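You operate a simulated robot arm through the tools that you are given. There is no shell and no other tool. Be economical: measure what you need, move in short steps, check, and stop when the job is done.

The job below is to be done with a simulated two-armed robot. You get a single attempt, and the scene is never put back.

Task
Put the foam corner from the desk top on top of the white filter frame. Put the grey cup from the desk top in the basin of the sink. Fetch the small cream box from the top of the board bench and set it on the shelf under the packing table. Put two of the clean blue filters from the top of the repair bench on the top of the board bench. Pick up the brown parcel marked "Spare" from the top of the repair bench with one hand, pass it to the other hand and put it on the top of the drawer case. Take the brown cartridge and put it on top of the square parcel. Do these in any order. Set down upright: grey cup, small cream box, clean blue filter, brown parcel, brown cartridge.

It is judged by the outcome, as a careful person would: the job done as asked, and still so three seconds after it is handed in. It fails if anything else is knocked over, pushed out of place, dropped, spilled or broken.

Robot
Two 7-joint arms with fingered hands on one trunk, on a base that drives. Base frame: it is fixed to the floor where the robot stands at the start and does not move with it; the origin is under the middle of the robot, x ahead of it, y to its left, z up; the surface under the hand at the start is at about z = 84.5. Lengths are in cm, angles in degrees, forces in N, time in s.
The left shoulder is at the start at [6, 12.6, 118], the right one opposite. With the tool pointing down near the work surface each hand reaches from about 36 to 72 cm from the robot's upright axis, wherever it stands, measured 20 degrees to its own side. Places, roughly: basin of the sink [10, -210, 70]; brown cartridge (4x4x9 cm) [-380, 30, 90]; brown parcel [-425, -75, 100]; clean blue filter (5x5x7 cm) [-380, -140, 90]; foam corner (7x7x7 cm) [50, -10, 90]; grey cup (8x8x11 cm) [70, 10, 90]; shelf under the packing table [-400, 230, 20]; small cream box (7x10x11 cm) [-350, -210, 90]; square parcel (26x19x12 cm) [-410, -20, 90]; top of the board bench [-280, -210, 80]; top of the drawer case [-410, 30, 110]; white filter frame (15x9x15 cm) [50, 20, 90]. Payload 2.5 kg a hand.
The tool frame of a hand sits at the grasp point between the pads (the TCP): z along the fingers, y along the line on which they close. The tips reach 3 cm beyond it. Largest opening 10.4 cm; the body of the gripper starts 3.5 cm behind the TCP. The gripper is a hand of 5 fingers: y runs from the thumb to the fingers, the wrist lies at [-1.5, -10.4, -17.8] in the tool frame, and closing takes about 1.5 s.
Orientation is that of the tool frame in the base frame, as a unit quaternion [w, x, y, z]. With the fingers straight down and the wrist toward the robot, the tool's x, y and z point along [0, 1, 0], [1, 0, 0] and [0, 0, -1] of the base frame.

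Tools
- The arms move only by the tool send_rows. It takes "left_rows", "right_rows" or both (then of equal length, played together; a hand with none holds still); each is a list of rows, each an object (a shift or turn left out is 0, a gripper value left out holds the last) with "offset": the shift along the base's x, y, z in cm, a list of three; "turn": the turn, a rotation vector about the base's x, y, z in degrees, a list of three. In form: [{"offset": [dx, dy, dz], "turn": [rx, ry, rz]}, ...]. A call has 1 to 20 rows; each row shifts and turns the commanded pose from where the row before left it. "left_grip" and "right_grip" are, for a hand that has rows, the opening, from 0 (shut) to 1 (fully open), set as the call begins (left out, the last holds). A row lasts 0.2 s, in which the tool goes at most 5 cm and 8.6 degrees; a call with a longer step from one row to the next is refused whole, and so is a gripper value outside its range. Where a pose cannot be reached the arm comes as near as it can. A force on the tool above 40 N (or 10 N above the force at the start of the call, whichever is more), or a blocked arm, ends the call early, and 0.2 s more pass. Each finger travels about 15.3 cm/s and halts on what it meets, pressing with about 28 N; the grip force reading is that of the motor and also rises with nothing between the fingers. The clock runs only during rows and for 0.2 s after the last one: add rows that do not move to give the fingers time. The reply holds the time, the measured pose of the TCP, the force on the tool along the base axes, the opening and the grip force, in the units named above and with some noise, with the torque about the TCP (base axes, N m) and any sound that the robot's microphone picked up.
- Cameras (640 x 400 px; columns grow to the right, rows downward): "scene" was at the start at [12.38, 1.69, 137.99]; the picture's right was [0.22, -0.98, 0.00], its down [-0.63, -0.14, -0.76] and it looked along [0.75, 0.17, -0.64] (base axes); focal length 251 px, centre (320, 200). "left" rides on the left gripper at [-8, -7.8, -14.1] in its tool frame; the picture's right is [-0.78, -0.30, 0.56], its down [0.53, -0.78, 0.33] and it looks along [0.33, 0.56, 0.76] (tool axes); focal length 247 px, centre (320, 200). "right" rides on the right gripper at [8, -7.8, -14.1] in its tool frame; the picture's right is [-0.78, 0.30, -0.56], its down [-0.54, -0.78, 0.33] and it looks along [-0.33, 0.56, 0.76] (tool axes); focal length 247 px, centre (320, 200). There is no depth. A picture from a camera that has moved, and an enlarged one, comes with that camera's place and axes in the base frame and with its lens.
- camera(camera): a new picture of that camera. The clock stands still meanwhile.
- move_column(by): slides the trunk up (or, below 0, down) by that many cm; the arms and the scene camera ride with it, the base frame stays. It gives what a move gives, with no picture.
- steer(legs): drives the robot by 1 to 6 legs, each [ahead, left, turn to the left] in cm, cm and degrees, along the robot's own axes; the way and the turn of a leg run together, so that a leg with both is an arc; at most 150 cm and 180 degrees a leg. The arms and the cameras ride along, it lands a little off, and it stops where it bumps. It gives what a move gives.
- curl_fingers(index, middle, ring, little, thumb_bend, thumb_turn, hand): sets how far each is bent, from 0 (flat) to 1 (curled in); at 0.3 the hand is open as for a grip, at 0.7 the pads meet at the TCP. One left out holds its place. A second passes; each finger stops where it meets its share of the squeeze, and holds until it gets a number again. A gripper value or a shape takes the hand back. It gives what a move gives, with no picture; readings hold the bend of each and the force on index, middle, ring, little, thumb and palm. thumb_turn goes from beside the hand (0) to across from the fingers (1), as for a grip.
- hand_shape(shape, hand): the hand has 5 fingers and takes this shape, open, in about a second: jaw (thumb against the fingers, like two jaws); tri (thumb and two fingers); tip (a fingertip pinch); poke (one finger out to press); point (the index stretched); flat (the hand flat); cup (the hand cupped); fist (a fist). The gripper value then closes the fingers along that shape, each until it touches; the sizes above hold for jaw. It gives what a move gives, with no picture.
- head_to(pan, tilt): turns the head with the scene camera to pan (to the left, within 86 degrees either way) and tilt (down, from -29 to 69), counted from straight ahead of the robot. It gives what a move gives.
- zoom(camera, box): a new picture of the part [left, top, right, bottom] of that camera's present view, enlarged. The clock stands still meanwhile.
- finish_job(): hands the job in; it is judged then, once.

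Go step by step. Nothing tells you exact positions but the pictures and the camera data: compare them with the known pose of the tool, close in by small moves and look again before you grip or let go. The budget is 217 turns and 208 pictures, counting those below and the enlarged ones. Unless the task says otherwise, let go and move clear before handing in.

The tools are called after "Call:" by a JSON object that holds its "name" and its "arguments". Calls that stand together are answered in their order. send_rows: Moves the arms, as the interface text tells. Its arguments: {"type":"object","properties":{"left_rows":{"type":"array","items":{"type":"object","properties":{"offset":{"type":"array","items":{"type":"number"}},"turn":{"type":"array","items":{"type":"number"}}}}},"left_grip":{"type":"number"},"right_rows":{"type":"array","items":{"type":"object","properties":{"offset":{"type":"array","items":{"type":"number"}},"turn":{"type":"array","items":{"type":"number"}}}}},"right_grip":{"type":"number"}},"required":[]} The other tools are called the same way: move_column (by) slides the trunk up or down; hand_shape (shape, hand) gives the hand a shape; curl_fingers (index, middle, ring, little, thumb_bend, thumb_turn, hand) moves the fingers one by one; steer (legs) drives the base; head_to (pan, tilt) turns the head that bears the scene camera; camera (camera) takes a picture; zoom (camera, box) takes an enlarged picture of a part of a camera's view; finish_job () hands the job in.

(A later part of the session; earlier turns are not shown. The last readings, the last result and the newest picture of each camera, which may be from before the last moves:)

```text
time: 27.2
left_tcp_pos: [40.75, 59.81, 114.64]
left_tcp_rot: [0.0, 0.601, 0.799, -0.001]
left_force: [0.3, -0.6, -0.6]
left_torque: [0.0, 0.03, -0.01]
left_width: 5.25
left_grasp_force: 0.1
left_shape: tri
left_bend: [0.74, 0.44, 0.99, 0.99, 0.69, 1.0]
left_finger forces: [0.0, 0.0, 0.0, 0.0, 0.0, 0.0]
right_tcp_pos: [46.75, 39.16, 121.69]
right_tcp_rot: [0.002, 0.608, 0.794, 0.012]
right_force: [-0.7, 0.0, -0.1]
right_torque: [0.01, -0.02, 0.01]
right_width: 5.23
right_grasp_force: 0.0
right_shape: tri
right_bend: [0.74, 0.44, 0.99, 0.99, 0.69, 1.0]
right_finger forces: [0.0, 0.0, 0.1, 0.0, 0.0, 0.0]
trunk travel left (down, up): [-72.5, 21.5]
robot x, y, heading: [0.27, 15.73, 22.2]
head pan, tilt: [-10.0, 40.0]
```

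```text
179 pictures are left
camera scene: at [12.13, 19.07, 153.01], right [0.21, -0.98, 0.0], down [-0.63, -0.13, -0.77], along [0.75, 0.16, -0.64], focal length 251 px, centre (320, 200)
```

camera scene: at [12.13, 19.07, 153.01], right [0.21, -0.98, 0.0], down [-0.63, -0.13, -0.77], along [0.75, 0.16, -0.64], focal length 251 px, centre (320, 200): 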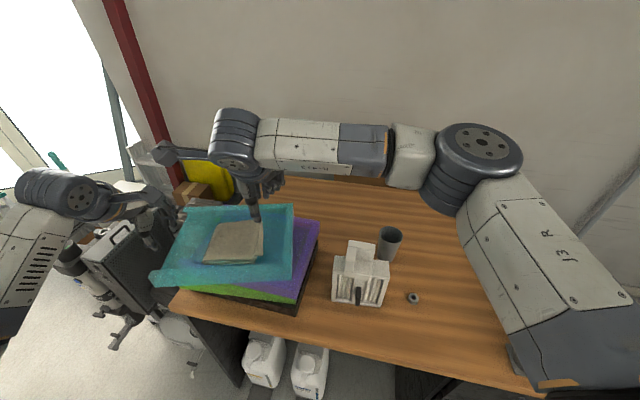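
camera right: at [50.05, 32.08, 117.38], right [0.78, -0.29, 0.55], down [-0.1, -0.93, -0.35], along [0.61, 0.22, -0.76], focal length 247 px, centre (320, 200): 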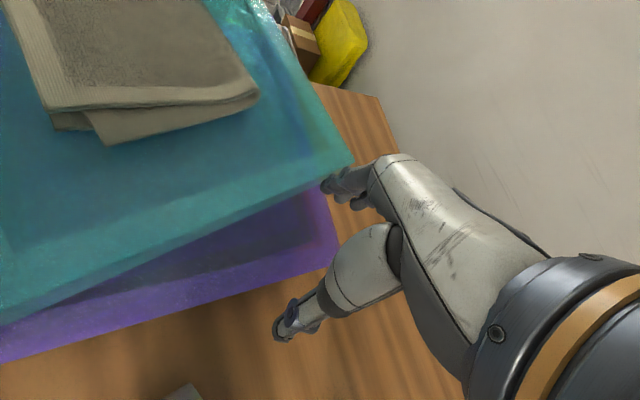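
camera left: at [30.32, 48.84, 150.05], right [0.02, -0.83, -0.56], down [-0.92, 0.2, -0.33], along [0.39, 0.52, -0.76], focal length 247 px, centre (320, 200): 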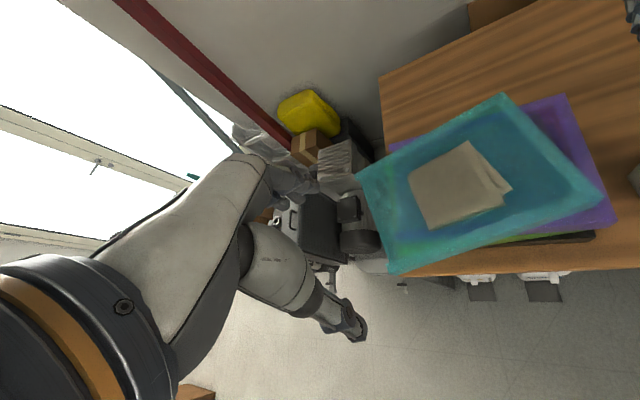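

Hands are above the front wall. I'll open slightly wider and descend to just above the rim, then look.

Call:
{"name": "send_rows", "arguments": {"right_rows": [{"offset": [0, 0, -4.5]}, {"offset": [0, 0, -4.5]}, {"offset": [0, 0, -4.2]}, {"offset": [0, 0, -3]}, {}], "left_rows": [{"offset": [0, 0, -4]}, {"offset": [0, 0, -4]}, {"offset": [0, 0, -1]}, {}, {}], "left_grip": 0.6, "right_grip": 0.6}}

Call:
{"name": "zoom", "arguments": {"camera": "scene", "box": [120, 170, 320, 310]}}

Call:
{"name": "camera", "arguments": {"camera": "left"}}

Call:
{"name": "camera", "arguments": {"camera": "right"}}

```text
time: 28.4
left_tcp_pos: [40.84, 59.93, 105.57]
left_tcp_rot: [0.0, 0.601, 0.799, 0.0]
left_force: [-0.4, 0.7, 0.0]
left_torque: [-0.01, -0.01, 0.01]
left_width: 6.18
left_grasp_force: 0.0
left_shape: tri
left_bend: [0.74, 0.41, 0.99, 0.99, 0.65, 1.0]
left_finger forces: [0.0, 0.0, 0.0, 0.0, 0.1, 0.0]
right_tcp_pos: [46.92, 39.23, 105.32]
right_tcp_rot: [0.001, 0.607, 0.795, 0.011]
right_force: [0.0, 1.3, 0.3]
right_torque: [-0.04, 0.0, 0.02]
right_width: 6.19
right_grasp_force: 0.1
right_shape: tri
right_bend: [0.74, 0.41, 0.99, 0.99, 0.65, 1.0]
right_finger forces: [0.0, 0.0, 0.0, 0.1, 0.0, 0.0]
trunk travel left (down, up): [-72.5, 21.5]
robot x, y, heading: [0.06, 16.26, 22.3]
head pan, tilt: [-10.0, 40.0]
```

```text
2.86 times, centred on (220, 240) of scene
camera zoom: at [12.09, 19.09, 153.01], right [0.21, -0.98, 0.0], down [-0.63, -0.13, -0.77], along [0.75, 0.16, -0.64], focal length 718 px, centre (606, 86)
```

zoom: 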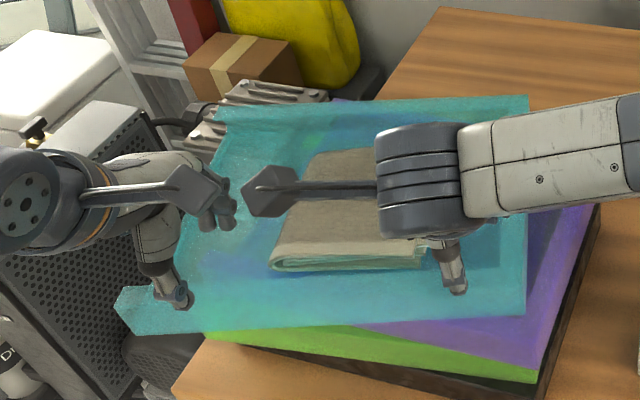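

```text
177 pictures are left
camera left: at [35.59, 50.34, 119.56], right [-0.07, -0.83, -0.56], down [-0.9, 0.3, -0.33], along [0.44, 0.48, -0.76], focal length 247 px, centre (320, 200)
```

left: 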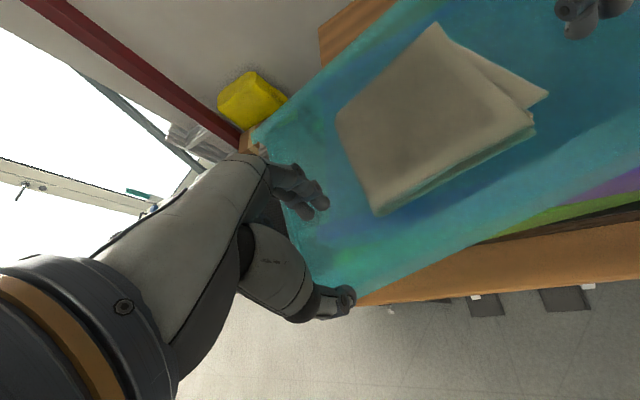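

```text
176 pictures are left
camera right: at [37.06, 44.79, 119.36], right [0.48, -0.68, 0.55], down [-0.6, -0.71, -0.35], along [0.64, -0.16, -0.75], focal length 247 px, centre (320, 200)
```

right: 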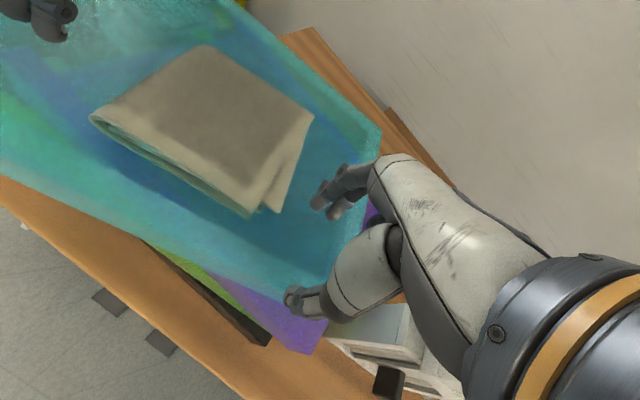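

The thumbs appear just outside the front face. I'll shift both 0.8 cm toward the robot and lower gently.

Call:
{"name": "send_rows", "arguments": {"right_rows": [{"offset": [-0.6, -0.2, 0]}, {"offset": [0, 0, -1]}, {"offset": [0, 0, -1]}, {"offset": [0, 0, -0.8]}, {}], "left_rows": [{"offset": [-0.77, -0.23, 0]}, {"offset": [0, 0, -1]}, {"offset": [0, 0, -1]}, {"offset": [0, 0, -1]}, {}]}}

Call:
{"name": "zoom", "arguments": {"camera": "scene", "box": [120, 170, 320, 310]}}

Call:
{"name": "zoom", "arguments": {"camera": "right", "box": [200, 120, 440, 360]}}

Call:
{"name": "zoom", "arguments": {"camera": "left", "box": [200, 120, 440, 360]}}

```text
time: 29.6
left_tcp_pos: [40.07, 59.58, 102.64]
left_tcp_rot: [0.001, 0.601, 0.8, 0.0]
left_force: [-0.4, 0.0, 0.7]
left_torque: [-0.03, -0.01, 0.04]
left_width: 6.18
left_grasp_force: 0.0
left_shape: tri
left_bend: [0.74, 0.41, 0.99, 0.99, 0.65, 1.0]
left_finger forces: [0.0, 0.0, 0.1, 0.1, 0.0, 0.1]
right_tcp_pos: [46.17, 39.04, 102.6]
right_tcp_rot: [0.001, 0.607, 0.795, 0.012]
right_force: [-0.1, -0.4, 0.0]
right_torque: [0.0, -0.03, 0.0]
right_width: 6.21
right_grasp_force: 0.1
right_shape: tri
right_bend: [0.74, 0.41, 0.99, 0.99, 0.65, 1.0]
right_finger forces: [0.0, 0.0, 0.0, 0.0, 0.0, 0.0]
trunk travel left (down, up): [-72.5, 21.5]
robot x, y, heading: [0.13, 16.17, 22.1]
head pan, tilt: [-10.0, 40.0]
```

```text
2.86 times, centred on (220, 240) of scene
camera zoom: at [12.09, 19.09, 153.01], right [0.21, -0.98, 0.0], down [-0.63, -0.14, -0.77], along [0.75, 0.16, -0.64], focal length 718 px, centre (606, 86)
```

zoom: 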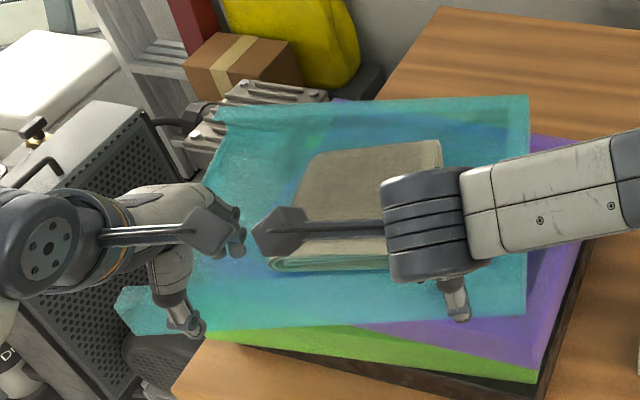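

```text
1.67 times, centred on (320, 240) of right
camera zoom: at [36.3, 44.57, 116.54], right [0.48, -0.68, 0.55], down [-0.6, -0.71, -0.35], along [0.64, -0.16, -0.75], focal length 412 px, centre (320, 133)
```

zoom: 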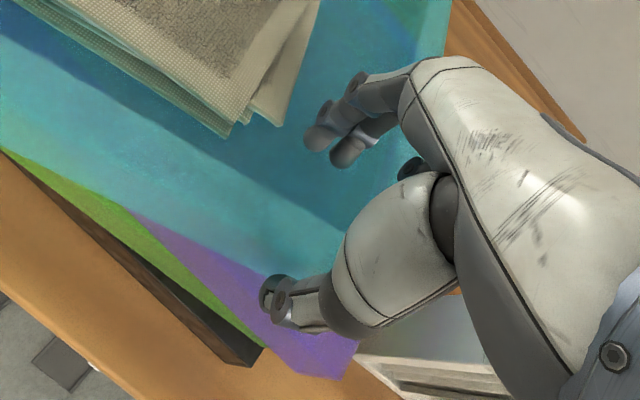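

```text
1.67 times, centred on (320, 240) of left
camera zoom: at [34.93, 50.02, 116.61], right [-0.07, -0.83, -0.56], down [-0.9, 0.3, -0.33], along [0.44, 0.48, -0.76], focal length 412 px, centre (320, 133)
```

zoom: 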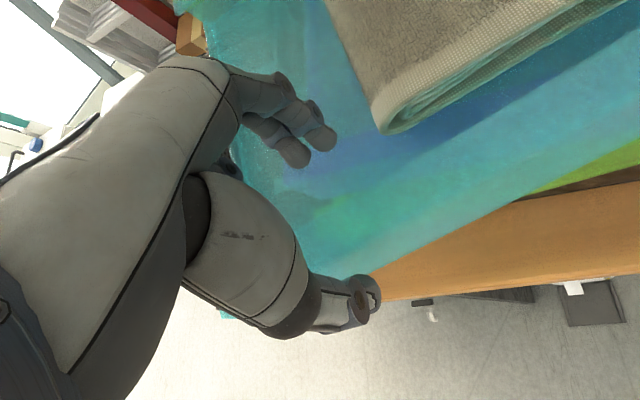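

Both thumbs are outside and the fingers inside the front wall. Closing both.

Call:
{"name": "send_rows", "arguments": {"right_rows": [{}, {}, {}, {}, {}, {}], "left_rows": [{}, {}, {}, {}, {}, {}], "left_grip": 0, "right_grip": 0}}

Call:
{"name": "zoom", "arguments": {"camera": "scene", "box": [120, 170, 320, 310]}}

```text
time: 31.0
left_tcp_pos: [40.13, 59.67, 102.65]
left_tcp_rot: [0.0, 0.601, 0.799, -0.001]
left_force: [0.4, -0.9, -0.8]
left_torque: [-0.09, 0.13, 0.09]
left_width: 1.07
left_grasp_force: 27.9
left_shape: tri
left_bend: [0.7, 0.7, 1.0, 1.0, 0.74, 1.0]
left_finger forces: [15.9, 5.9, 0.1, 0.0, 23.1, 0.1]
right_tcp_pos: [46.06, 38.99, 102.38]
right_tcp_rot: [0.001, 0.607, 0.795, 0.012]
right_force: [-0.6, 1.2, -2.6]
right_torque: [-0.03, 0.18, -0.07]
right_width: 1.2
right_grasp_force: 28.3
right_shape: tri
right_bend: [0.7, 0.7, 1.0, 1.0, 0.74, 1.0]
right_finger forces: [13.7, 6.4, 0.0, 0.1, 22.0, 0.0]
trunk travel left (down, up): [-72.5, 21.5]
robot x, y, heading: [0.01, 15.96, 22.0]
head pan, tilt: [-10.0, 40.0]
```

```text
2.86 times, centred on (220, 240) of scene
camera zoom: at [12.14, 19.12, 153.0], right [0.21, -0.98, 0.0], down [-0.63, -0.14, -0.77], along [0.75, 0.16, -0.64], focal length 718 px, centre (606, 86)
```

zoom: 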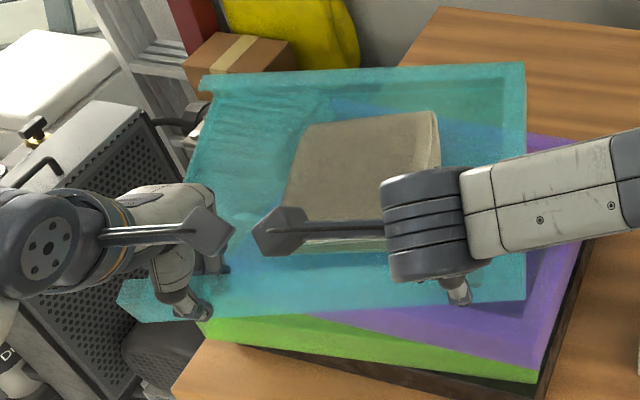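

Both hands hold the front wall, and the tray is partly lifted. I'll carry it back rigidly: about -12.5° yaw with the matching shifts.

Call:
{"name": "send_rows", "arguments": {"right_rows": [{"offset": [0, 0, 0.6]}, {"offset": [0.1, -0.9, 0], "turn": [0, 0, -3.1]}, {"offset": [0, -0.9, 0], "turn": [0, 0, -3.1]}, {"offset": [0, -0.95, 0], "turn": [0, 0, -3.1]}, {"offset": [-0.1, -0.95, 0], "turn": [0, 0, -3.2]}, {}], "left_rows": [{"offset": [0, 0, 0.6]}, {"offset": [1.2, -0.6, 0], "turn": [0, 0, -3.1]}, {"offset": [1.2, -0.7, 0], "turn": [0, 0, -3.1]}, {"offset": [1.1, -0.8, 0], "turn": [0, 0, -3.1]}, {"offset": [1.1, -0.8, 0], "turn": [0, 0, -3.2]}, {}]}}

Call:
{"name": "camera", "arguments": {"camera": "scene"}}

Call:
{"name": "zoom", "arguments": {"camera": "scene", "box": [120, 170, 340, 310]}}

```text
time: 32.4
left_tcp_pos: [44.76, 56.83, 103.23]
left_tcp_rot: [0.001, 0.685, 0.729, 0.0]
left_force: [0.0, -5.6, -1.2]
left_torque: [-0.08, 0.11, 0.06]
left_width: 1.07
left_grasp_force: 27.5
left_shape: tri
left_bend: [0.7, 0.7, 1.0, 1.0, 0.74, 1.0]
left_finger forces: [15.2, 6.4, 0.0, 0.0, 22.9, 0.1]
right_tcp_pos: [46.04, 35.42, 103.08]
right_tcp_rot: [0.003, 0.691, 0.723, 0.01]
right_force: [-1.0, 4.8, -1.9]
right_torque: [0.1, 0.17, -0.1]
right_width: 1.17
right_grasp_force: 27.9
right_shape: tri
right_bend: [0.7, 0.7, 1.0, 1.0, 0.74, 1.0]
right_finger forces: [13.4, 6.6, 0.0, 0.0, 21.7, 0.0]
trunk travel left (down, up): [-72.5, 21.5]
robot x, y, heading: [0.03, 16.03, 22.1]
head pan, tilt: [-10.0, 40.0]
```

```text
171 pictures are left
camera scene: at [12.12, 19.13, 153.01], right [0.21, -0.98, 0.0], down [-0.63, -0.14, -0.77], along [0.75, 0.16, -0.64], focal length 251 px, centre (320, 200)
```

scene: 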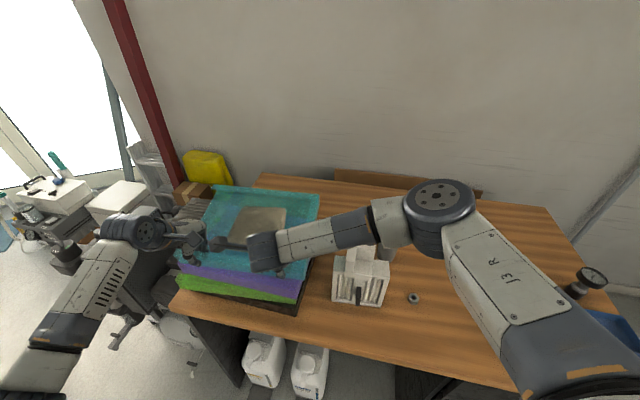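

```text
2.86 times, centred on (230, 240) of scene
camera zoom: at [12.12, 19.13, 153.01], right [0.21, -0.98, 0.0], down [-0.63, -0.14, -0.77], along [0.75, 0.16, -0.64], focal length 718 px, centre (577, 86)
```

zoom: 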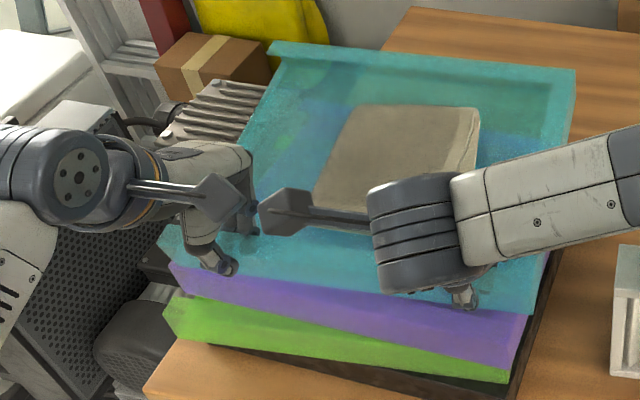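

The tray is parallel to the stack again; by my best estimate of the original it should sit about 2 cm nearer. I'll shift it, level it and lower it.

Call:
{"name": "send_rows", "arguments": {"right_rows": [{"offset": [-1, -0.25, 0]}, {"offset": [-1, -0.25, 0]}, {"turn": [0, 3, 0]}, {"turn": [0, 3, 0]}, {}], "left_rows": [{"offset": [-1, -0.25, 0]}, {"offset": [-1, -0.25, 0]}, {"turn": [0, 3, 0]}, {"turn": [0, 3, 0]}, {}]}}

Call:
{"name": "zoom", "arguments": {"camera": "scene", "box": [120, 170, 340, 310]}}

```text
time: 33.6
left_tcp_pos: [42.77, 56.33, 103.2]
left_tcp_rot: [-0.038, 0.683, 0.728, -0.036]
left_force: [0.3, -3.8, -0.5]
left_torque: [-0.07, 0.16, 0.11]
left_width: 1.06
left_grasp_force: 27.9
left_shape: tri
left_bend: [0.7, 0.7, 1.0, 1.0, 0.74, 1.0]
left_finger forces: [15.1, 6.6, 0.1, 0.0, 22.8, 0.0]
right_tcp_pos: [44.23, 34.92, 103.11]
right_tcp_rot: [-0.036, 0.69, 0.722, -0.025]
right_force: [-0.9, 3.7, -1.5]
right_torque: [-0.06, 0.17, -0.03]
right_width: 1.17
right_grasp_force: 27.8
right_shape: tri
right_bend: [0.7, 0.7, 1.0, 1.0, 0.74, 1.0]
right_finger forces: [13.1, 7.4, 0.0, 0.0, 21.9, 0.0]
trunk travel left (down, up): [-72.5, 21.5]
robot x, y, heading: [0.29, 15.95, 22.0]
head pan, tilt: [-10.0, 40.0]
```

```text
2.86 times, centred on (230, 240) of scene
camera zoom: at [12.13, 19.12, 153.01], right [0.21, -0.98, 0.0], down [-0.63, -0.14, -0.77], along [0.75, 0.16, -0.64], focal length 718 px, centre (577, 86)
```

zoom: 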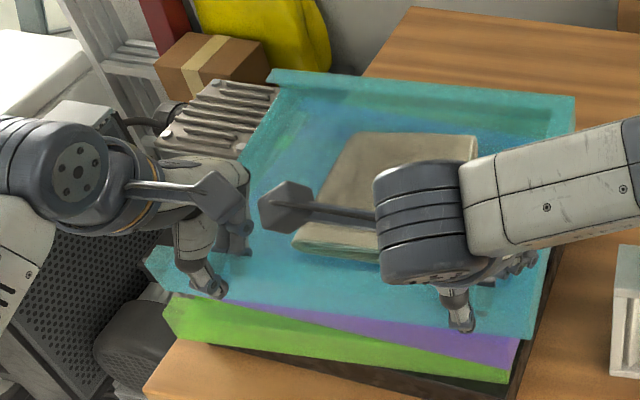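

This now looks like the original arrangement. Lowering until it rests, then releasing.

Call:
{"name": "send_rows", "arguments": {"right_rows": [{"offset": [0, 0, -0.4]}, {"offset": [0, 0, -0.3], "turn": [0, 2, 0]}, {}], "left_rows": [{"offset": [0, 0, -0.4]}, {"offset": [0, 0, -0.3], "turn": [0, 2, 0]}, {}]}}

Call:
{"name": "send_rows", "arguments": {"right_rows": [{}, {}, {}, {}], "left_rows": [{}, {}, {}, {}], "left_grip": 0.6, "right_grip": 0.6}}

Call:
{"name": "send_rows", "arguments": {"right_rows": [{"offset": [0, 0, 2]}, {"offset": [0, 0, 4]}, {"offset": [0, 0, 5]}, {"offset": [0, 0, 5]}, {}], "left_rows": [{"offset": [0, 0, 2]}, {"offset": [0, 0, 4]}, {"offset": [0, 0, 5]}, {"offset": [0, 0, 5]}, {}]}}

Call:
{"name": "camera", "arguments": {"camera": "scene"}}

```text
time: 34.4
left_tcp_pos: [42.79, 56.42, 102.54]
left_tcp_rot: [-0.051, 0.682, 0.727, -0.05]
left_force: [-0.2, -5.1, -1.2]
left_torque: [-0.13, 0.13, 0.11]
left_width: 1.09
left_grasp_force: 27.7
left_shape: tri
left_bend: [0.7, 0.7, 1.0, 1.0, 0.74, 1.0]
left_finger forces: [14.8, 6.9, 0.0, 0.1, 22.7, 0.0]
right_tcp_pos: [44.14, 34.74, 102.43]
right_tcp_rot: [-0.049, 0.689, 0.722, -0.037]
right_force: [-0.9, 5.2, -1.5]
right_torque: [0.05, 0.21, -0.12]
right_width: 1.2
right_grasp_force: 27.9
right_shape: tri
right_bend: [0.7, 0.7, 1.0, 1.0, 0.74, 1.0]
right_finger forces: [13.1, 7.7, 0.0, 0.1, 21.6, 0.0]
trunk travel left (down, up): [-72.5, 21.5]
robot x, y, heading: [-0.19, 16.22, 22.2]
head pan, tilt: [-10.0, 40.0]
```

```text
time: 35.4
left_tcp_pos: [42.76, 56.37, 102.47]
left_tcp_rot: [-0.051, 0.682, 0.728, -0.048]
left_force: [-0.4, 0.0, -0.1]
left_torque: [0.02, 0.01, 0.0]
left_width: 6.19
left_grasp_force: 0.1
left_shape: tri
left_bend: [0.74, 0.41, 0.99, 0.99, 0.65, 1.0]
left_finger forces: [0.1, 0.0, 0.0, 0.0, 0.0, 0.0]
right_tcp_pos: [44.12, 34.72, 102.53]
right_tcp_rot: [-0.048, 0.689, 0.722, -0.037]
right_force: [0.7, 0.0, 0.8]
right_torque: [0.0, -0.02, 0.03]
right_width: 6.21
right_grasp_force: 0.0
right_shape: tri
right_bend: [0.74, 0.41, 0.99, 0.99, 0.65, 1.0]
right_finger forces: [0.0, 0.0, 0.1, 0.0, 0.1, 0.1]
trunk travel left (down, up): [-72.5, 21.5]
robot x, y, heading: [0.05, 15.99, 22.1]
head pan, tilt: [-10.0, 40.0]
```

```text
time: 36.6
left_tcp_pos: [42.86, 56.37, 118.31]
left_tcp_rot: [-0.052, 0.682, 0.728, -0.049]
left_force: [-0.1, 0.6, 0.0]
left_torque: [0.04, -0.02, 0.01]
left_width: 6.21
left_grasp_force: 0.0
left_shape: tri
left_bend: [0.74, 0.41, 0.99, 0.99, 0.65, 1.0]
left_finger forces: [0.0, 0.0, 0.0, 0.1, 0.0, 0.1]
right_tcp_pos: [44.16, 34.75, 118.59]
right_tcp_rot: [-0.049, 0.69, 0.721, -0.037]
right_force: [-0.1, 0.2, 0.2]
right_torque: [-0.01, 0.01, -0.02]
right_width: 6.2
right_grasp_force: 0.1
right_shape: tri
right_bend: [0.74, 0.41, 0.99, 0.99, 0.65, 1.0]
right_finger forces: [0.0, 0.1, 0.0, 0.1, 0.0, 0.0]
trunk travel left (down, up): [-72.5, 21.5]
robot x, y, heading: [-0.2, 16.06, 22.1]
head pan, tilt: [-10.0, 40.0]
```

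```text
168 pictures are left
camera scene: at [12.13, 19.13, 153.0], right [0.21, -0.98, 0.0], down [-0.63, -0.14, -0.77], along [0.75, 0.16, -0.64], focal length 251 px, centre (320, 200)
```

scene: 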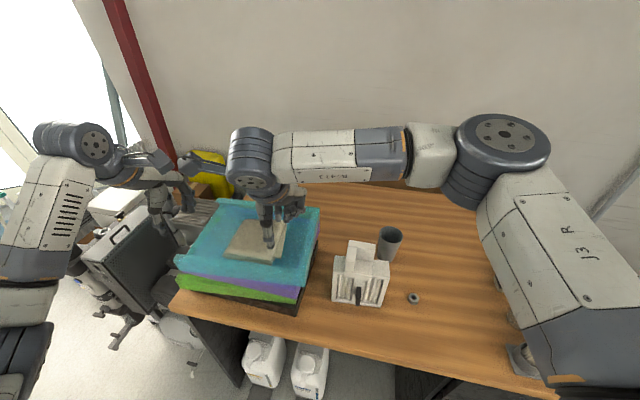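

The tray is back on its stack. Next I level both hands and take the right hand toward the cup, staying high.

Call:
{"name": "send_rows", "arguments": {"right_rows": [{"offset": [0, -3, 2], "turn": [0, -8, 0]}, {"offset": [2, -4, 2], "turn": [0, 0, 7.4]}, {"offset": [2, -4, 2], "turn": [0, 0, 7.4]}, {"offset": [3, -3.8, 0], "turn": [0, 0, 7.4]}, {"offset": [3, -3.5, 0]}, {"offset": [3, -3.5, 0]}, {"offset": [2.5, -3.2, 0]}, {}], "left_rows": [{"offset": [-1, 0, 4], "turn": [0, -8, 0]}, {"offset": [-2, 1, 4]}, {"offset": [-2, 1, 4]}, {"offset": [-2, 1, 3]}, {}, {}, {}, {}]}}

Call:
{"name": "hand_shape", "arguments": {"hand": "right", "shape": "jaw"}}

Call:
{"name": "camera", "arguments": {"camera": "scene"}}

```text
time: 38.4
left_tcp_pos: [35.65, 59.47, 133.46]
left_tcp_rot: [0.0, 0.683, 0.73, 0.0]
left_force: [0.2, -0.7, -0.3]
left_torque: [0.01, 0.03, 0.01]
left_width: 6.21
left_grasp_force: 0.0
left_shape: tri
left_bend: [0.74, 0.41, 0.99, 0.99, 0.65, 1.0]
left_finger forces: [0.0, 0.0, 0.1, 0.0, 0.0, 0.0]
right_tcp_pos: [59.63, 9.65, 124.36]
right_tcp_rot: [0.0, 0.538, 0.843, 0.011]
right_force: [0.2, 1.1, 0.0]
right_torque: [0.0, 0.03, -0.03]
right_width: 6.25
right_grasp_force: 0.1
right_shape: tri
right_bend: [0.74, 0.41, 0.99, 0.99, 0.65, 1.0]
right_finger forces: [0.0, 0.1, 0.0, 0.1, 0.0, 0.1]
trunk travel left (down, up): [-72.5, 21.5]
robot x, y, heading: [0.51, 15.81, 22.1]
head pan, tilt: [-10.0, 40.0]
```

```text
time: 39.3
left_tcp_pos: [35.59, 59.34, 133.64]
left_tcp_rot: [0.0, 0.685, 0.729, 0.001]
left_force: [0.2, 0.1, 0.4]
left_torque: [0.01, 0.0, 0.02]
left_width: 6.22
left_grasp_force: 0.1
left_shape: tri
left_bend: [0.74, 0.41, 0.99, 0.99, 0.65, 1.0]
left_finger forces: [0.1, 0.0, 0.0, 0.1, 0.0, 0.0]
right_tcp_pos: [59.54, 9.73, 124.36]
right_tcp_rot: [0.0, 0.538, 0.843, 0.011]
right_force: [-0.6, 0.0, 0.2]
right_torque: [0.03, -0.01, 0.01]
right_width: 10.41
right_grasp_force: 0.0
right_shape: jaw
right_bend: [0.3, 0.3, 0.3, 0.3, 0.3, 0.98]
right_finger forces: [0.0, 0.1, 0.1, 0.0, 0.0, 0.0]
trunk travel left (down, up): [-72.5, 21.5]
robot x, y, heading: [0.01, 15.77, 22.1]
head pan, tilt: [-10.0, 40.0]
```

```text
167 pictures are left
camera scene: at [12.1, 19.1, 153.01], right [0.21, -0.98, 0.0], down [-0.63, -0.14, -0.77], along [0.75, 0.16, -0.64], focal length 251 px, centre (320, 200)
```

scene: 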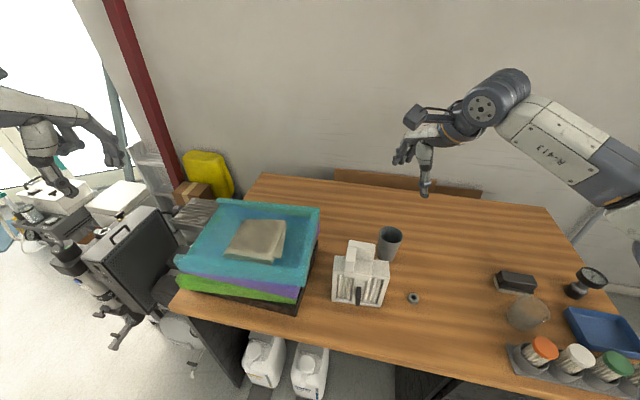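

The stack looks right again. I'll move the hand right a bit, then lower the trunk by 21 to get reach.

Call:
{"name": "send_rows", "arguments": {"right_rows": [{"offset": [1, -2.5, 0]}, {"offset": [1, -2.5, 0]}, {}]}}

Call:
{"name": "move_column", "arguments": {"by": -20}}

Call:
{"name": "send_rows", "arguments": {"right_rows": [{"offset": [2.4, 1.5, 0]}, {"offset": [2.4, 1.5, 0]}, {"offset": [2, 1.2, 0]}, {}]}}

Call:
{"name": "camera", "arguments": {"camera": "right"}}

Call:
{"name": "camera", "arguments": {"camera": "scene"}}

```text
time: 40.1
left_tcp_pos: [35.71, 59.47, 133.52]
left_tcp_rot: [0.0, 0.684, 0.73, 0.0]
left_force: [0.3, 0.7, 0.1]
left_torque: [0.03, -0.03, 0.03]
left_width: 6.22
left_grasp_force: 0.0
left_shape: tri
left_bend: [0.74, 0.41, 0.99, 0.99, 0.65, 1.0]
left_finger forces: [0.0, 0.0, 0.0, 0.0, 0.0, 0.0]
right_tcp_pos: [61.63, 4.72, 124.43]
right_tcp_rot: [0.0, 0.538, 0.843, 0.012]
right_force: [0.2, -0.2, 0.2]
right_torque: [0.0, 0.0, -0.02]
right_width: 10.38
right_grasp_force: 0.0
right_shape: jaw
right_bend: [0.3, 0.3, 0.3, 0.3, 0.3, 0.98]
right_finger forces: [0.1, 0.0, 0.0, 0.0, 0.0, 0.0]
trunk travel left (down, up): [-72.5, 21.5]
robot x, y, heading: [0.08, 16.01, 22.2]
head pan, tilt: [-10.0, 40.0]
```

```text
time: 42.3
left_tcp_pos: [35.66, 59.38, 113.54]
left_tcp_rot: [0.001, 0.685, 0.729, 0.0]
left_force: [-0.1, -0.4, -1.2]
left_torque: [0.0, 0.02, 0.0]
left_width: 6.23
left_grasp_force: 0.0
left_shape: tri
left_bend: [0.74, 0.41, 0.99, 0.99, 0.65, 1.0]
left_finger forces: [0.1, 0.0, 0.0, 0.0, 0.0, 0.1]
right_tcp_pos: [61.66, 4.86, 104.41]
right_tcp_rot: [0.0, 0.538, 0.843, 0.012]
right_force: [-0.2, 0.4, 0.1]
right_torque: [0.01, 0.02, -0.02]
right_width: 10.39
right_grasp_force: 0.1
right_shape: jaw
right_bend: [0.3, 0.3, 0.3, 0.3, 0.3, 0.98]
right_finger forces: [0.0, 0.1, 0.0, 0.1, 0.0, 0.1]
trunk travel left (down, up): [-52.5, 41.5]
robot x, y, heading: [0.16, 16.08, 21.9]
head pan, tilt: [-10.0, 40.0]
```

```text
time: 43.3
left_tcp_pos: [35.59, 59.38, 113.53]
left_tcp_rot: [0.0, 0.684, 0.73, 0.0]
left_force: [-0.7, 0.0, 0.4]
left_torque: [0.01, -0.02, -0.01]
left_width: 6.21
left_grasp_force: 0.0
left_shape: tri
left_bend: [0.74, 0.41, 0.99, 0.99, 0.65, 1.0]
left_finger forces: [0.0, 0.0, 0.0, 0.1, 0.0, 0.0]
right_tcp_pos: [68.4, 8.96, 104.3]
right_tcp_rot: [0.0, 0.538, 0.843, 0.011]
right_force: [0.0, 0.2, -0.8]
right_torque: [0.03, -0.01, -0.01]
right_width: 10.37
right_grasp_force: 0.2
right_shape: jaw
right_bend: [0.3, 0.3, 0.3, 0.3, 0.3, 0.98]
right_finger forces: [0.1, 0.0, 0.0, 0.0, 0.0, 0.0]
trunk travel left (down, up): [-52.5, 41.5]
robot x, y, heading: [0.05, 15.86, 22.0]
head pan, tilt: [-10.0, 40.0]
```

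```text
166 pictures are left
camera right: at [57.83, 12.77, 118.33], right [0.59, -0.59, 0.55], down [-0.48, -0.81, -0.35], along [0.65, -0.05, -0.75], focal length 247 px, centre (320, 200)
```

right: 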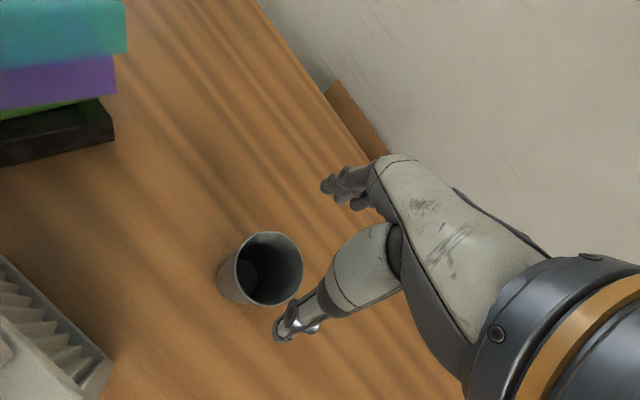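

```text
165 pictures are left
camera scene: at [12.1, 19.09, 133.01], right [0.21, -0.98, 0.0], down [-0.63, -0.13, -0.77], along [0.75, 0.16, -0.64], focal length 251 px, centre (320, 200)
```

scene: 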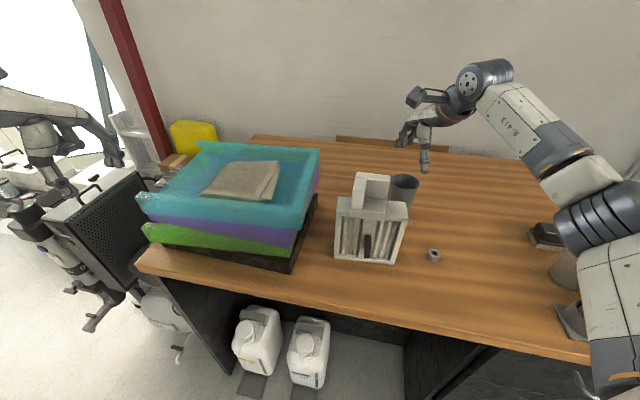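

The cup sits at [67.4, 9.1]. I'll align and descend around it, then close gently.

Call:
{"name": "send_rows", "arguments": {"right_rows": [{"offset": [-1, 0.1, 0]}, {"offset": [0, 0, -3]}, {"offset": [0, 0, -3]}, {"offset": [0, 0, -3]}, {"offset": [0, 0, -2.3]}, {}]}}

Call:
{"name": "zoom", "arguments": {"camera": "scene", "box": [340, 120, 480, 240]}}

Call:
{"name": "camera", "arguments": {"camera": "right"}}

```text
time: 44.7
left_tcp_pos: [35.6, 59.39, 113.59]
left_tcp_rot: [0.0, 0.684, 0.729, 0.0]
left_force: [0.2, -0.2, -0.1]
left_torque: [0.0, -0.01, -0.01]
left_width: 6.23
left_grasp_force: 0.1
left_shape: tri
left_bend: [0.74, 0.41, 0.99, 0.99, 0.65, 1.0]
left_finger forces: [0.1, 0.0, 0.0, 0.0, 0.0, 0.0]
right_tcp_pos: [67.19, 9.03, 93.21]
right_tcp_rot: [0.001, 0.538, 0.843, 0.012]
right_force: [0.4, -0.2, 1.9]
right_torque: [0.0, 0.05, 0.02]
right_width: 10.39
right_grasp_force: 0.1
right_shape: jaw
right_bend: [0.3, 0.3, 0.3, 0.3, 0.3, 0.98]
right_finger forces: [0.6, 0.1, 0.1, 0.1, 1.2, 0.0]
trunk travel left (down, up): [-52.5, 41.5]
robot x, y, heading: [-0.33, 16.21, 22.0]
head pan, tilt: [-10.0, 40.0]
```

```text
3.33 times, centred on (410, 180) of scene
camera zoom: at [12.08, 19.1, 133.01], right [0.21, -0.98, 0.0], down [-0.63, -0.14, -0.77], along [0.75, 0.16, -0.64], focal length 838 px, centre (20, 267)
```

zoom: 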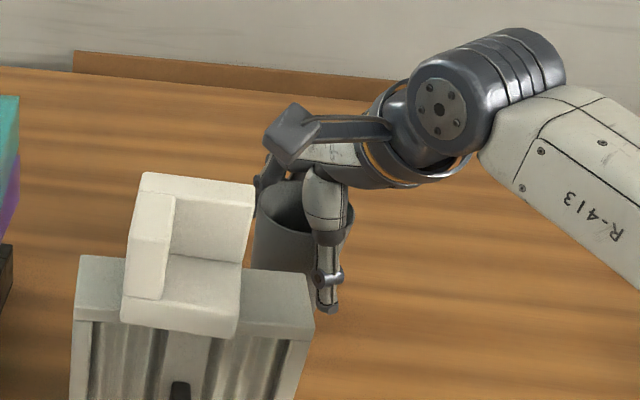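

```text
163 pictures are left
camera right: at [56.73, 12.86, 107.1], right [0.59, -0.59, 0.55], down [-0.48, -0.81, -0.35], along [0.65, -0.05, -0.75], focal length 247 px, centre (320, 200)
```

right: 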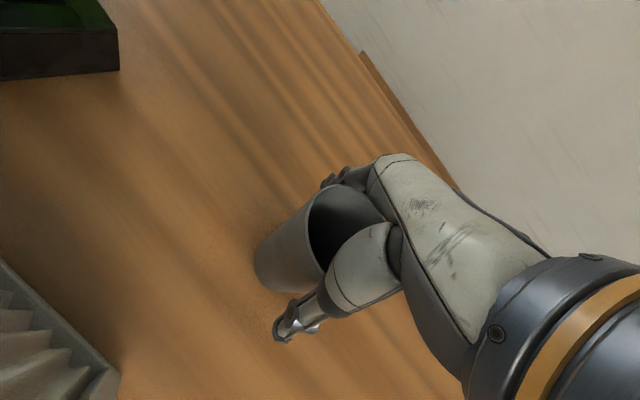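

The cup is between thumb and fingers. Closing on it.

Call:
{"name": "send_rows", "arguments": {"right_rows": [{}, {}, {}, {}, {}, {}], "right_grip": 0.3}}

Call:
{"name": "camera", "arguments": {"camera": "right"}}

```text
time: 46.1
left_tcp_pos: [35.68, 59.51, 113.54]
left_tcp_rot: [-0.001, 0.684, 0.729, 0.0]
left_force: [-0.4, 0.5, -0.3]
left_torque: [0.04, -0.01, 0.0]
left_width: 6.23
left_grasp_force: 0.0
left_shape: tri
left_bend: [0.74, 0.41, 0.99, 0.99, 0.65, 1.0]
left_finger forces: [0.0, 0.0, 0.0, 0.1, 0.0, 0.0]
right_tcp_pos: [67.32, 8.98, 93.1]
right_tcp_rot: [0.001, 0.538, 0.843, 0.011]
right_force: [1.2, 0.8, 2.5]
right_torque: [0.03, -0.18, 0.03]
right_width: 5.53
right_grasp_force: 28.1
right_shape: jaw
right_bend: [0.74, 0.49, 0.51, 0.47, 0.62, 0.99]
right_finger forces: [11.0, 16.4, 2.2, 0.0, 29.8, 0.1]
trunk travel left (down, up): [-52.5, 41.5]
robot x, y, heading: [-0.22, 16.05, 22.1]
head pan, tilt: [-10.0, 40.0]
```

```text
162 pictures are left
camera right: at [56.72, 12.88, 107.13], right [0.59, -0.59, 0.55], down [-0.47, -0.81, -0.35], along [0.65, -0.05, -0.75], focal length 247 px, centre (320, 200)
```

right: 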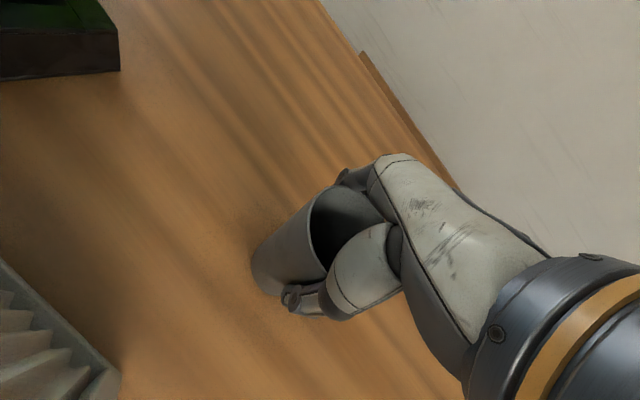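

The cup is held. I'll lift using the trunk, then pull the hand back to carry.

Call:
{"name": "move_column", "arguments": {"by": 22}}

Call:
{"name": "send_rows", "arguments": {"right_rows": [{"offset": [-3, -3, 2]}, {"offset": [-3.5, -3, 1]}, {"offset": [-4, -2.5, 0]}, {"offset": [-4, -2, 0]}, {"offset": [-4, -2, 0]}, {}], "left_rows": [{"offset": [-1, -2, 0]}, {"offset": [-1, -3, 0]}, {"offset": [-1, -3, 0]}, {"offset": [0, -3, 0]}, {}, {}]}}

Call:
{"name": "camera", "arguments": {"camera": "scene"}}

```text
time: 48.4
left_tcp_pos: [35.73, 59.35, 135.6]
left_tcp_rot: [0.001, 0.684, 0.729, 0.0]
left_force: [0.7, 0.3, 0.4]
left_torque: [-0.01, -0.01, -0.01]
left_width: 6.22
left_grasp_force: 0.0
left_shape: tri
left_bend: [0.74, 0.41, 0.99, 0.99, 0.65, 1.0]
left_finger forces: [0.0, 0.0, 0.0, 0.0, 0.1, 0.0]
right_tcp_pos: [67.35, 9.07, 115.12]
right_tcp_rot: [0.001, 0.538, 0.843, 0.012]
right_force: [-0.5, -0.2, -0.7]
right_torque: [0.01, 0.01, -0.03]
right_width: 5.52
right_grasp_force: 28.2
right_shape: jaw
right_bend: [0.74, 0.49, 0.51, 0.47, 0.62, 0.99]
right_finger forces: [10.7, 16.0, 1.8, 0.1, 29.6, 0.0]
trunk travel left (down, up): [-74.5, 19.5]
robot x, y, heading: [0.16, 15.7, 22.4]
head pan, tilt: [-10.0, 40.0]
```

```text
time: 49.8
left_tcp_pos: [32.58, 48.34, 135.69]
left_tcp_rot: [-0.001, 0.685, 0.729, -0.001]
left_force: [-1.2, 0.0, -0.9]
left_torque: [0.0, -0.01, 0.02]
left_width: 6.22
left_grasp_force: 0.1
left_shape: tri
left_bend: [0.74, 0.41, 0.99, 0.99, 0.65, 1.0]
left_finger forces: [0.1, 0.1, 0.1, 0.0, 0.0, 0.0]
right_tcp_pos: [48.99, -3.47, 118.33]
right_tcp_rot: [0.0, 0.538, 0.843, 0.011]
right_force: [0.3, 0.3, 0.0]
right_torque: [0.0, 0.04, 0.01]
right_width: 5.53
right_grasp_force: 28.0
right_shape: jaw
right_bend: [0.74, 0.49, 0.51, 0.47, 0.62, 0.99]
right_finger forces: [10.7, 16.0, 1.8, 0.1, 29.4, 0.0]
trunk travel left (down, up): [-74.5, 19.5]
robot x, y, heading: [-0.03, 16.32, 22.5]
head pan, tilt: [-10.0, 40.0]
```

```text
161 pictures are left
camera scene: at [12.21, 19.08, 155.0], right [0.21, -0.98, 0.0], down [-0.63, -0.13, -0.77], along [0.75, 0.16, -0.64], focal length 251 px, centre (320, 200)
```

scene: 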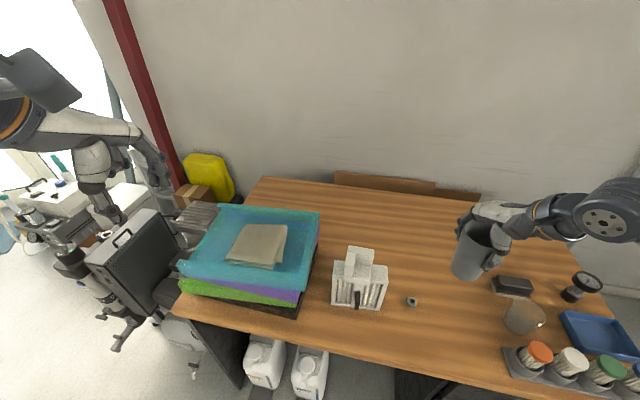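

Cup held upright. I look around to the right with the head to plan the drive to the sink.

Call:
{"name": "head_to", "arguments": {"pan": -86, "tilt": 20}}

Call:
{"name": "camera", "arguments": {"camera": "scene"}}

```text
time: 51.3
left_tcp_pos: [32.48, 48.4, 135.65]
left_tcp_rot: [0.001, 0.685, 0.729, 0.0]
left_force: [-0.8, -0.3, -0.1]
left_torque: [-0.01, 0.0, 0.02]
left_width: 6.21
left_grasp_force: 0.0
left_shape: tri
left_bend: [0.74, 0.41, 0.99, 0.99, 0.65, 1.0]
left_finger forces: [0.0, 0.0, 0.1, 0.1, 0.0, 0.0]
right_tcp_pos: [49.05, -3.46, 118.27]
right_tcp_rot: [-0.001, 0.538, 0.843, 0.012]
right_force: [0.4, -0.4, -0.2]
right_torque: [0.02, -0.02, 0.0]
right_width: 5.5
right_grasp_force: 27.8
right_shape: jaw
right_bend: [0.74, 0.49, 0.51, 0.47, 0.62, 0.99]
right_finger forces: [10.7, 16.0, 1.8, 0.1, 29.4, 0.0]
trunk travel left (down, up): [-74.5, 19.5]
robot x, y, heading: [-0.44, 15.89, 22.3]
head pan, tilt: [-85.9, 20.0]
```

```text
160 pictures are left
camera scene: at [7.91, 8.96, 158.15], right [-0.9, -0.44, 0.0], down [-0.15, 0.31, -0.94], along [0.42, -0.84, -0.34], focal length 251 px, centre (320, 200)
```

scene: 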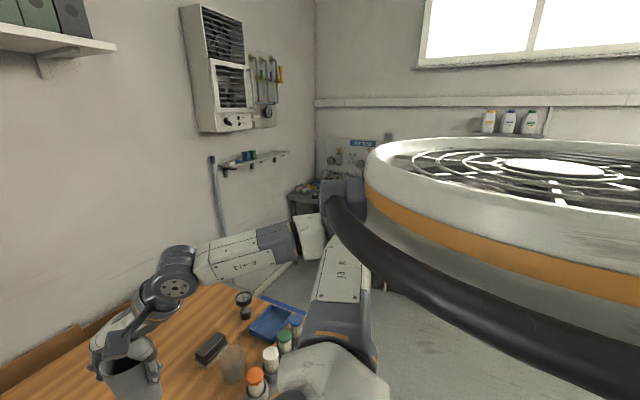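

The floor to the right looks open. I'll turn right in place to face -y (toward the sink) and look ahead.

Call:
{"name": "steer", "arguments": {"legs": [[0, 0, -112]]}}

Call:
{"name": "head_to", "arguments": {"pan": 0, "tilt": 25}}

Call:
{"name": "camera", "arguments": {"camera": "scene"}}

```text
time: 56.3
left_tcp_pos: [18.22, -26.13, 135.67]
left_tcp_rot: [0.0, 0.988, -0.155, 0.0]
left_force: [-0.8, 1.2, 0.1]
left_torque: [0.03, -0.04, -0.01]
left_width: 6.23
left_grasp_force: 0.1
left_shape: tri
left_bend: [0.74, 0.41, 0.99, 0.99, 0.65, 1.0]
left_finger forces: [0.1, 0.0, 0.0, 0.1, 0.0, 0.1]
right_tcp_pos: [-35.96, -22.5, 118.35]
right_tcp_rot: [0.009, 1.0, 0.029, 0.007]
right_force: [-0.2, 0.5, -0.2]
right_torque: [0.0, 0.04, 0.0]
right_width: 5.49
right_grasp_force: 28.1
right_shape: jaw
right_bend: [0.74, 0.49, 0.51, 0.47, 0.62, 0.99]
right_finger forces: [10.4, 15.9, 1.7, 0.1, 28.2, 0.1]
trunk travel left (down, up): [-74.5, 19.5]
robot x, y, heading: [-0.18, 16.03, -89.6]
head pan, tilt: [-85.9, 20.0]
```

```text
time: 57.9
left_tcp_pos: [18.27, -26.05, 135.56]
left_tcp_rot: [0.0, 0.988, -0.156, 0.0]
left_force: [-0.7, -0.1, -0.2]
left_torque: [0.01, 0.02, 0.0]
left_width: 6.24
left_grasp_force: 0.1
left_shape: tri
left_bend: [0.74, 0.41, 0.99, 0.99, 0.65, 1.0]
left_finger forces: [0.1, 0.0, 0.0, 0.1, 0.0, 0.0]
right_tcp_pos: [-35.95, -22.48, 118.34]
right_tcp_rot: [0.009, 0.999, 0.03, 0.007]
right_force: [-0.7, 0.1, -0.1]
right_torque: [0.03, 0.0, -0.01]
right_width: 5.51
right_grasp_force: 28.3
right_shape: jaw
right_bend: [0.74, 0.49, 0.51, 0.47, 0.62, 0.99]
right_finger forces: [10.4, 15.8, 1.8, 0.1, 28.1, 0.0]
trunk travel left (down, up): [-74.5, 19.5]
robot x, y, heading: [0.02, 15.93, -89.3]
head pan, tilt: [0.0, 25.0]
```

```text
159 pictures are left
camera scene: at [0.22, 2.59, 157.34], right [-1.0, -0.01, 0.0], down [0.0, 0.42, -0.91], along [0.01, -0.91, -0.42], focal length 251 px, centre (320, 200)
```

scene: 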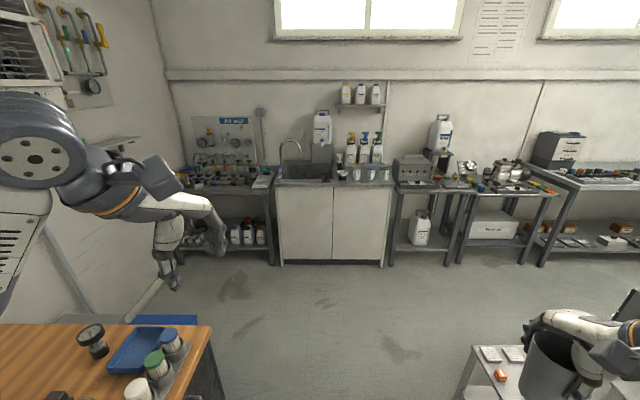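

The sink counter front is at about y = -192. I'll bring the cup inward in front of me, then drive ahead in stages.

Call:
{"name": "send_rows", "arguments": {"right_rows": [{"offset": [4, -1.5, 0]}, {"offset": [4, -1.5, 0]}, {"offset": [4, -1.5, 0]}, {"offset": [4, -1, 0]}, {}]}}

Call:
{"name": "steer", "arguments": {"legs": [[110, 0, 0], [35, 25, 0]]}}

Call:
{"name": "head_to", "arguments": {"pan": 0, "tilt": 45}}

Call:
{"name": "camera", "arguments": {"camera": "scene"}}

```text
time: 59.1
left_tcp_pos: [18.22, -26.13, 135.65]
left_tcp_rot: [0.001, 0.988, -0.155, 0.0]
left_force: [-0.3, 0.5, 0.5]
left_torque: [-0.02, -0.02, -0.01]
left_width: 6.22
left_grasp_force: 0.0
left_shape: tri
left_bend: [0.74, 0.41, 0.99, 0.99, 0.65, 1.0]
left_finger forces: [0.0, 0.0, 0.1, 0.0, 0.1, 0.1]
right_tcp_pos: [-19.84, -28.05, 118.28]
right_tcp_rot: [0.01, 1.0, 0.029, 0.006]
right_force: [-0.1, -0.6, 0.3]
right_torque: [-0.02, 0.02, -0.01]
right_width: 5.47
right_grasp_force: 28.0
right_shape: jaw
right_bend: [0.74, 0.5, 0.51, 0.47, 0.62, 0.99]
right_finger forces: [10.6, 15.7, 1.6, 0.1, 28.0, 0.0]
trunk travel left (down, up): [-74.5, 19.5]
robot x, y, heading: [-0.04, 15.85, -89.6]
head pan, tilt: [0.0, 25.0]
```

```text
time: 67.0
left_tcp_pos: [46.15, -169.82, 135.66]
left_tcp_rot: [0.001, 0.989, -0.148, 0.0]
left_force: [0.2, -0.2, -0.5]
left_torque: [0.01, 0.03, 0.01]
left_width: 6.23
left_grasp_force: 0.1
left_shape: tri
left_bend: [0.74, 0.41, 0.99, 0.99, 0.65, 1.0]
left_finger forces: [0.1, 0.0, 0.1, 0.0, 0.0, 0.1]
right_tcp_pos: [8.12, -172.21, 118.3]
right_tcp_rot: [0.011, 0.999, 0.036, 0.007]
right_force: [-0.4, 0.2, -0.9]
right_torque: [-0.02, 0.03, 0.03]
right_width: 5.41
right_grasp_force: 27.5
right_shape: jaw
right_bend: [0.74, 0.5, 0.51, 0.47, 0.62, 0.99]
right_finger forces: [10.6, 15.7, 1.5, 0.0, 27.8, 0.0]
trunk travel left (down, up): [-74.5, 19.5]
robot x, y, heading: [27.25, -128.12, -88.6]
head pan, tilt: [0.0, 25.0]
```

```text
time: 67.8
left_tcp_pos: [46.08, -169.78, 135.51]
left_tcp_rot: [0.001, 0.989, -0.149, 0.0]
left_force: [-0.7, 0.4, 0.7]
left_torque: [0.01, 0.0, 0.0]
left_width: 6.21
left_grasp_force: 0.1
left_shape: tri
left_bend: [0.74, 0.41, 0.99, 0.99, 0.65, 1.0]
left_finger forces: [0.0, 0.0, 0.0, 0.0, 0.0, 0.0]
right_tcp_pos: [8.06, -172.17, 118.14]
right_tcp_rot: [0.01, 0.999, 0.036, 0.006]
right_force: [0.5, 0.1, 0.1]
right_torque: [-0.03, -0.02, 0.01]
right_width: 5.43
right_grasp_force: 28.2
right_shape: jaw
right_bend: [0.74, 0.5, 0.51, 0.47, 0.62, 0.99]
right_finger forces: [10.6, 15.7, 1.6, 0.0, 27.8, 0.1]
trunk travel left (down, up): [-74.5, 19.5]
robot x, y, heading: [27.45, -128.03, -88.8]
head pan, tilt: [0.0, 45.0]
```

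```text
158 pictures are left
camera scene: at [27.71, -140.18, 154.29], right [-1.0, -0.02, 0.0], down [-0.02, 0.71, -0.71], along [0.02, -0.71, -0.71], focal length 251 px, centre (320, 200)
```

scene: 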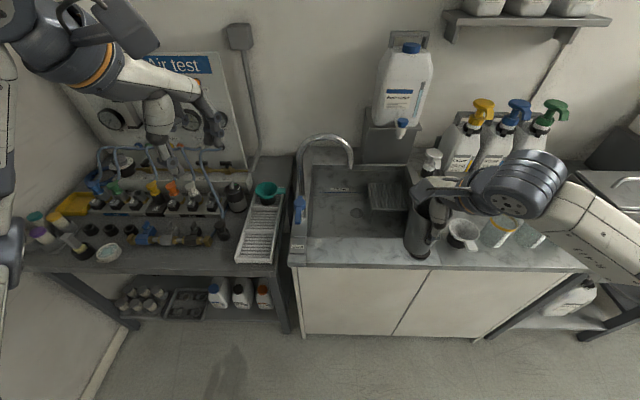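

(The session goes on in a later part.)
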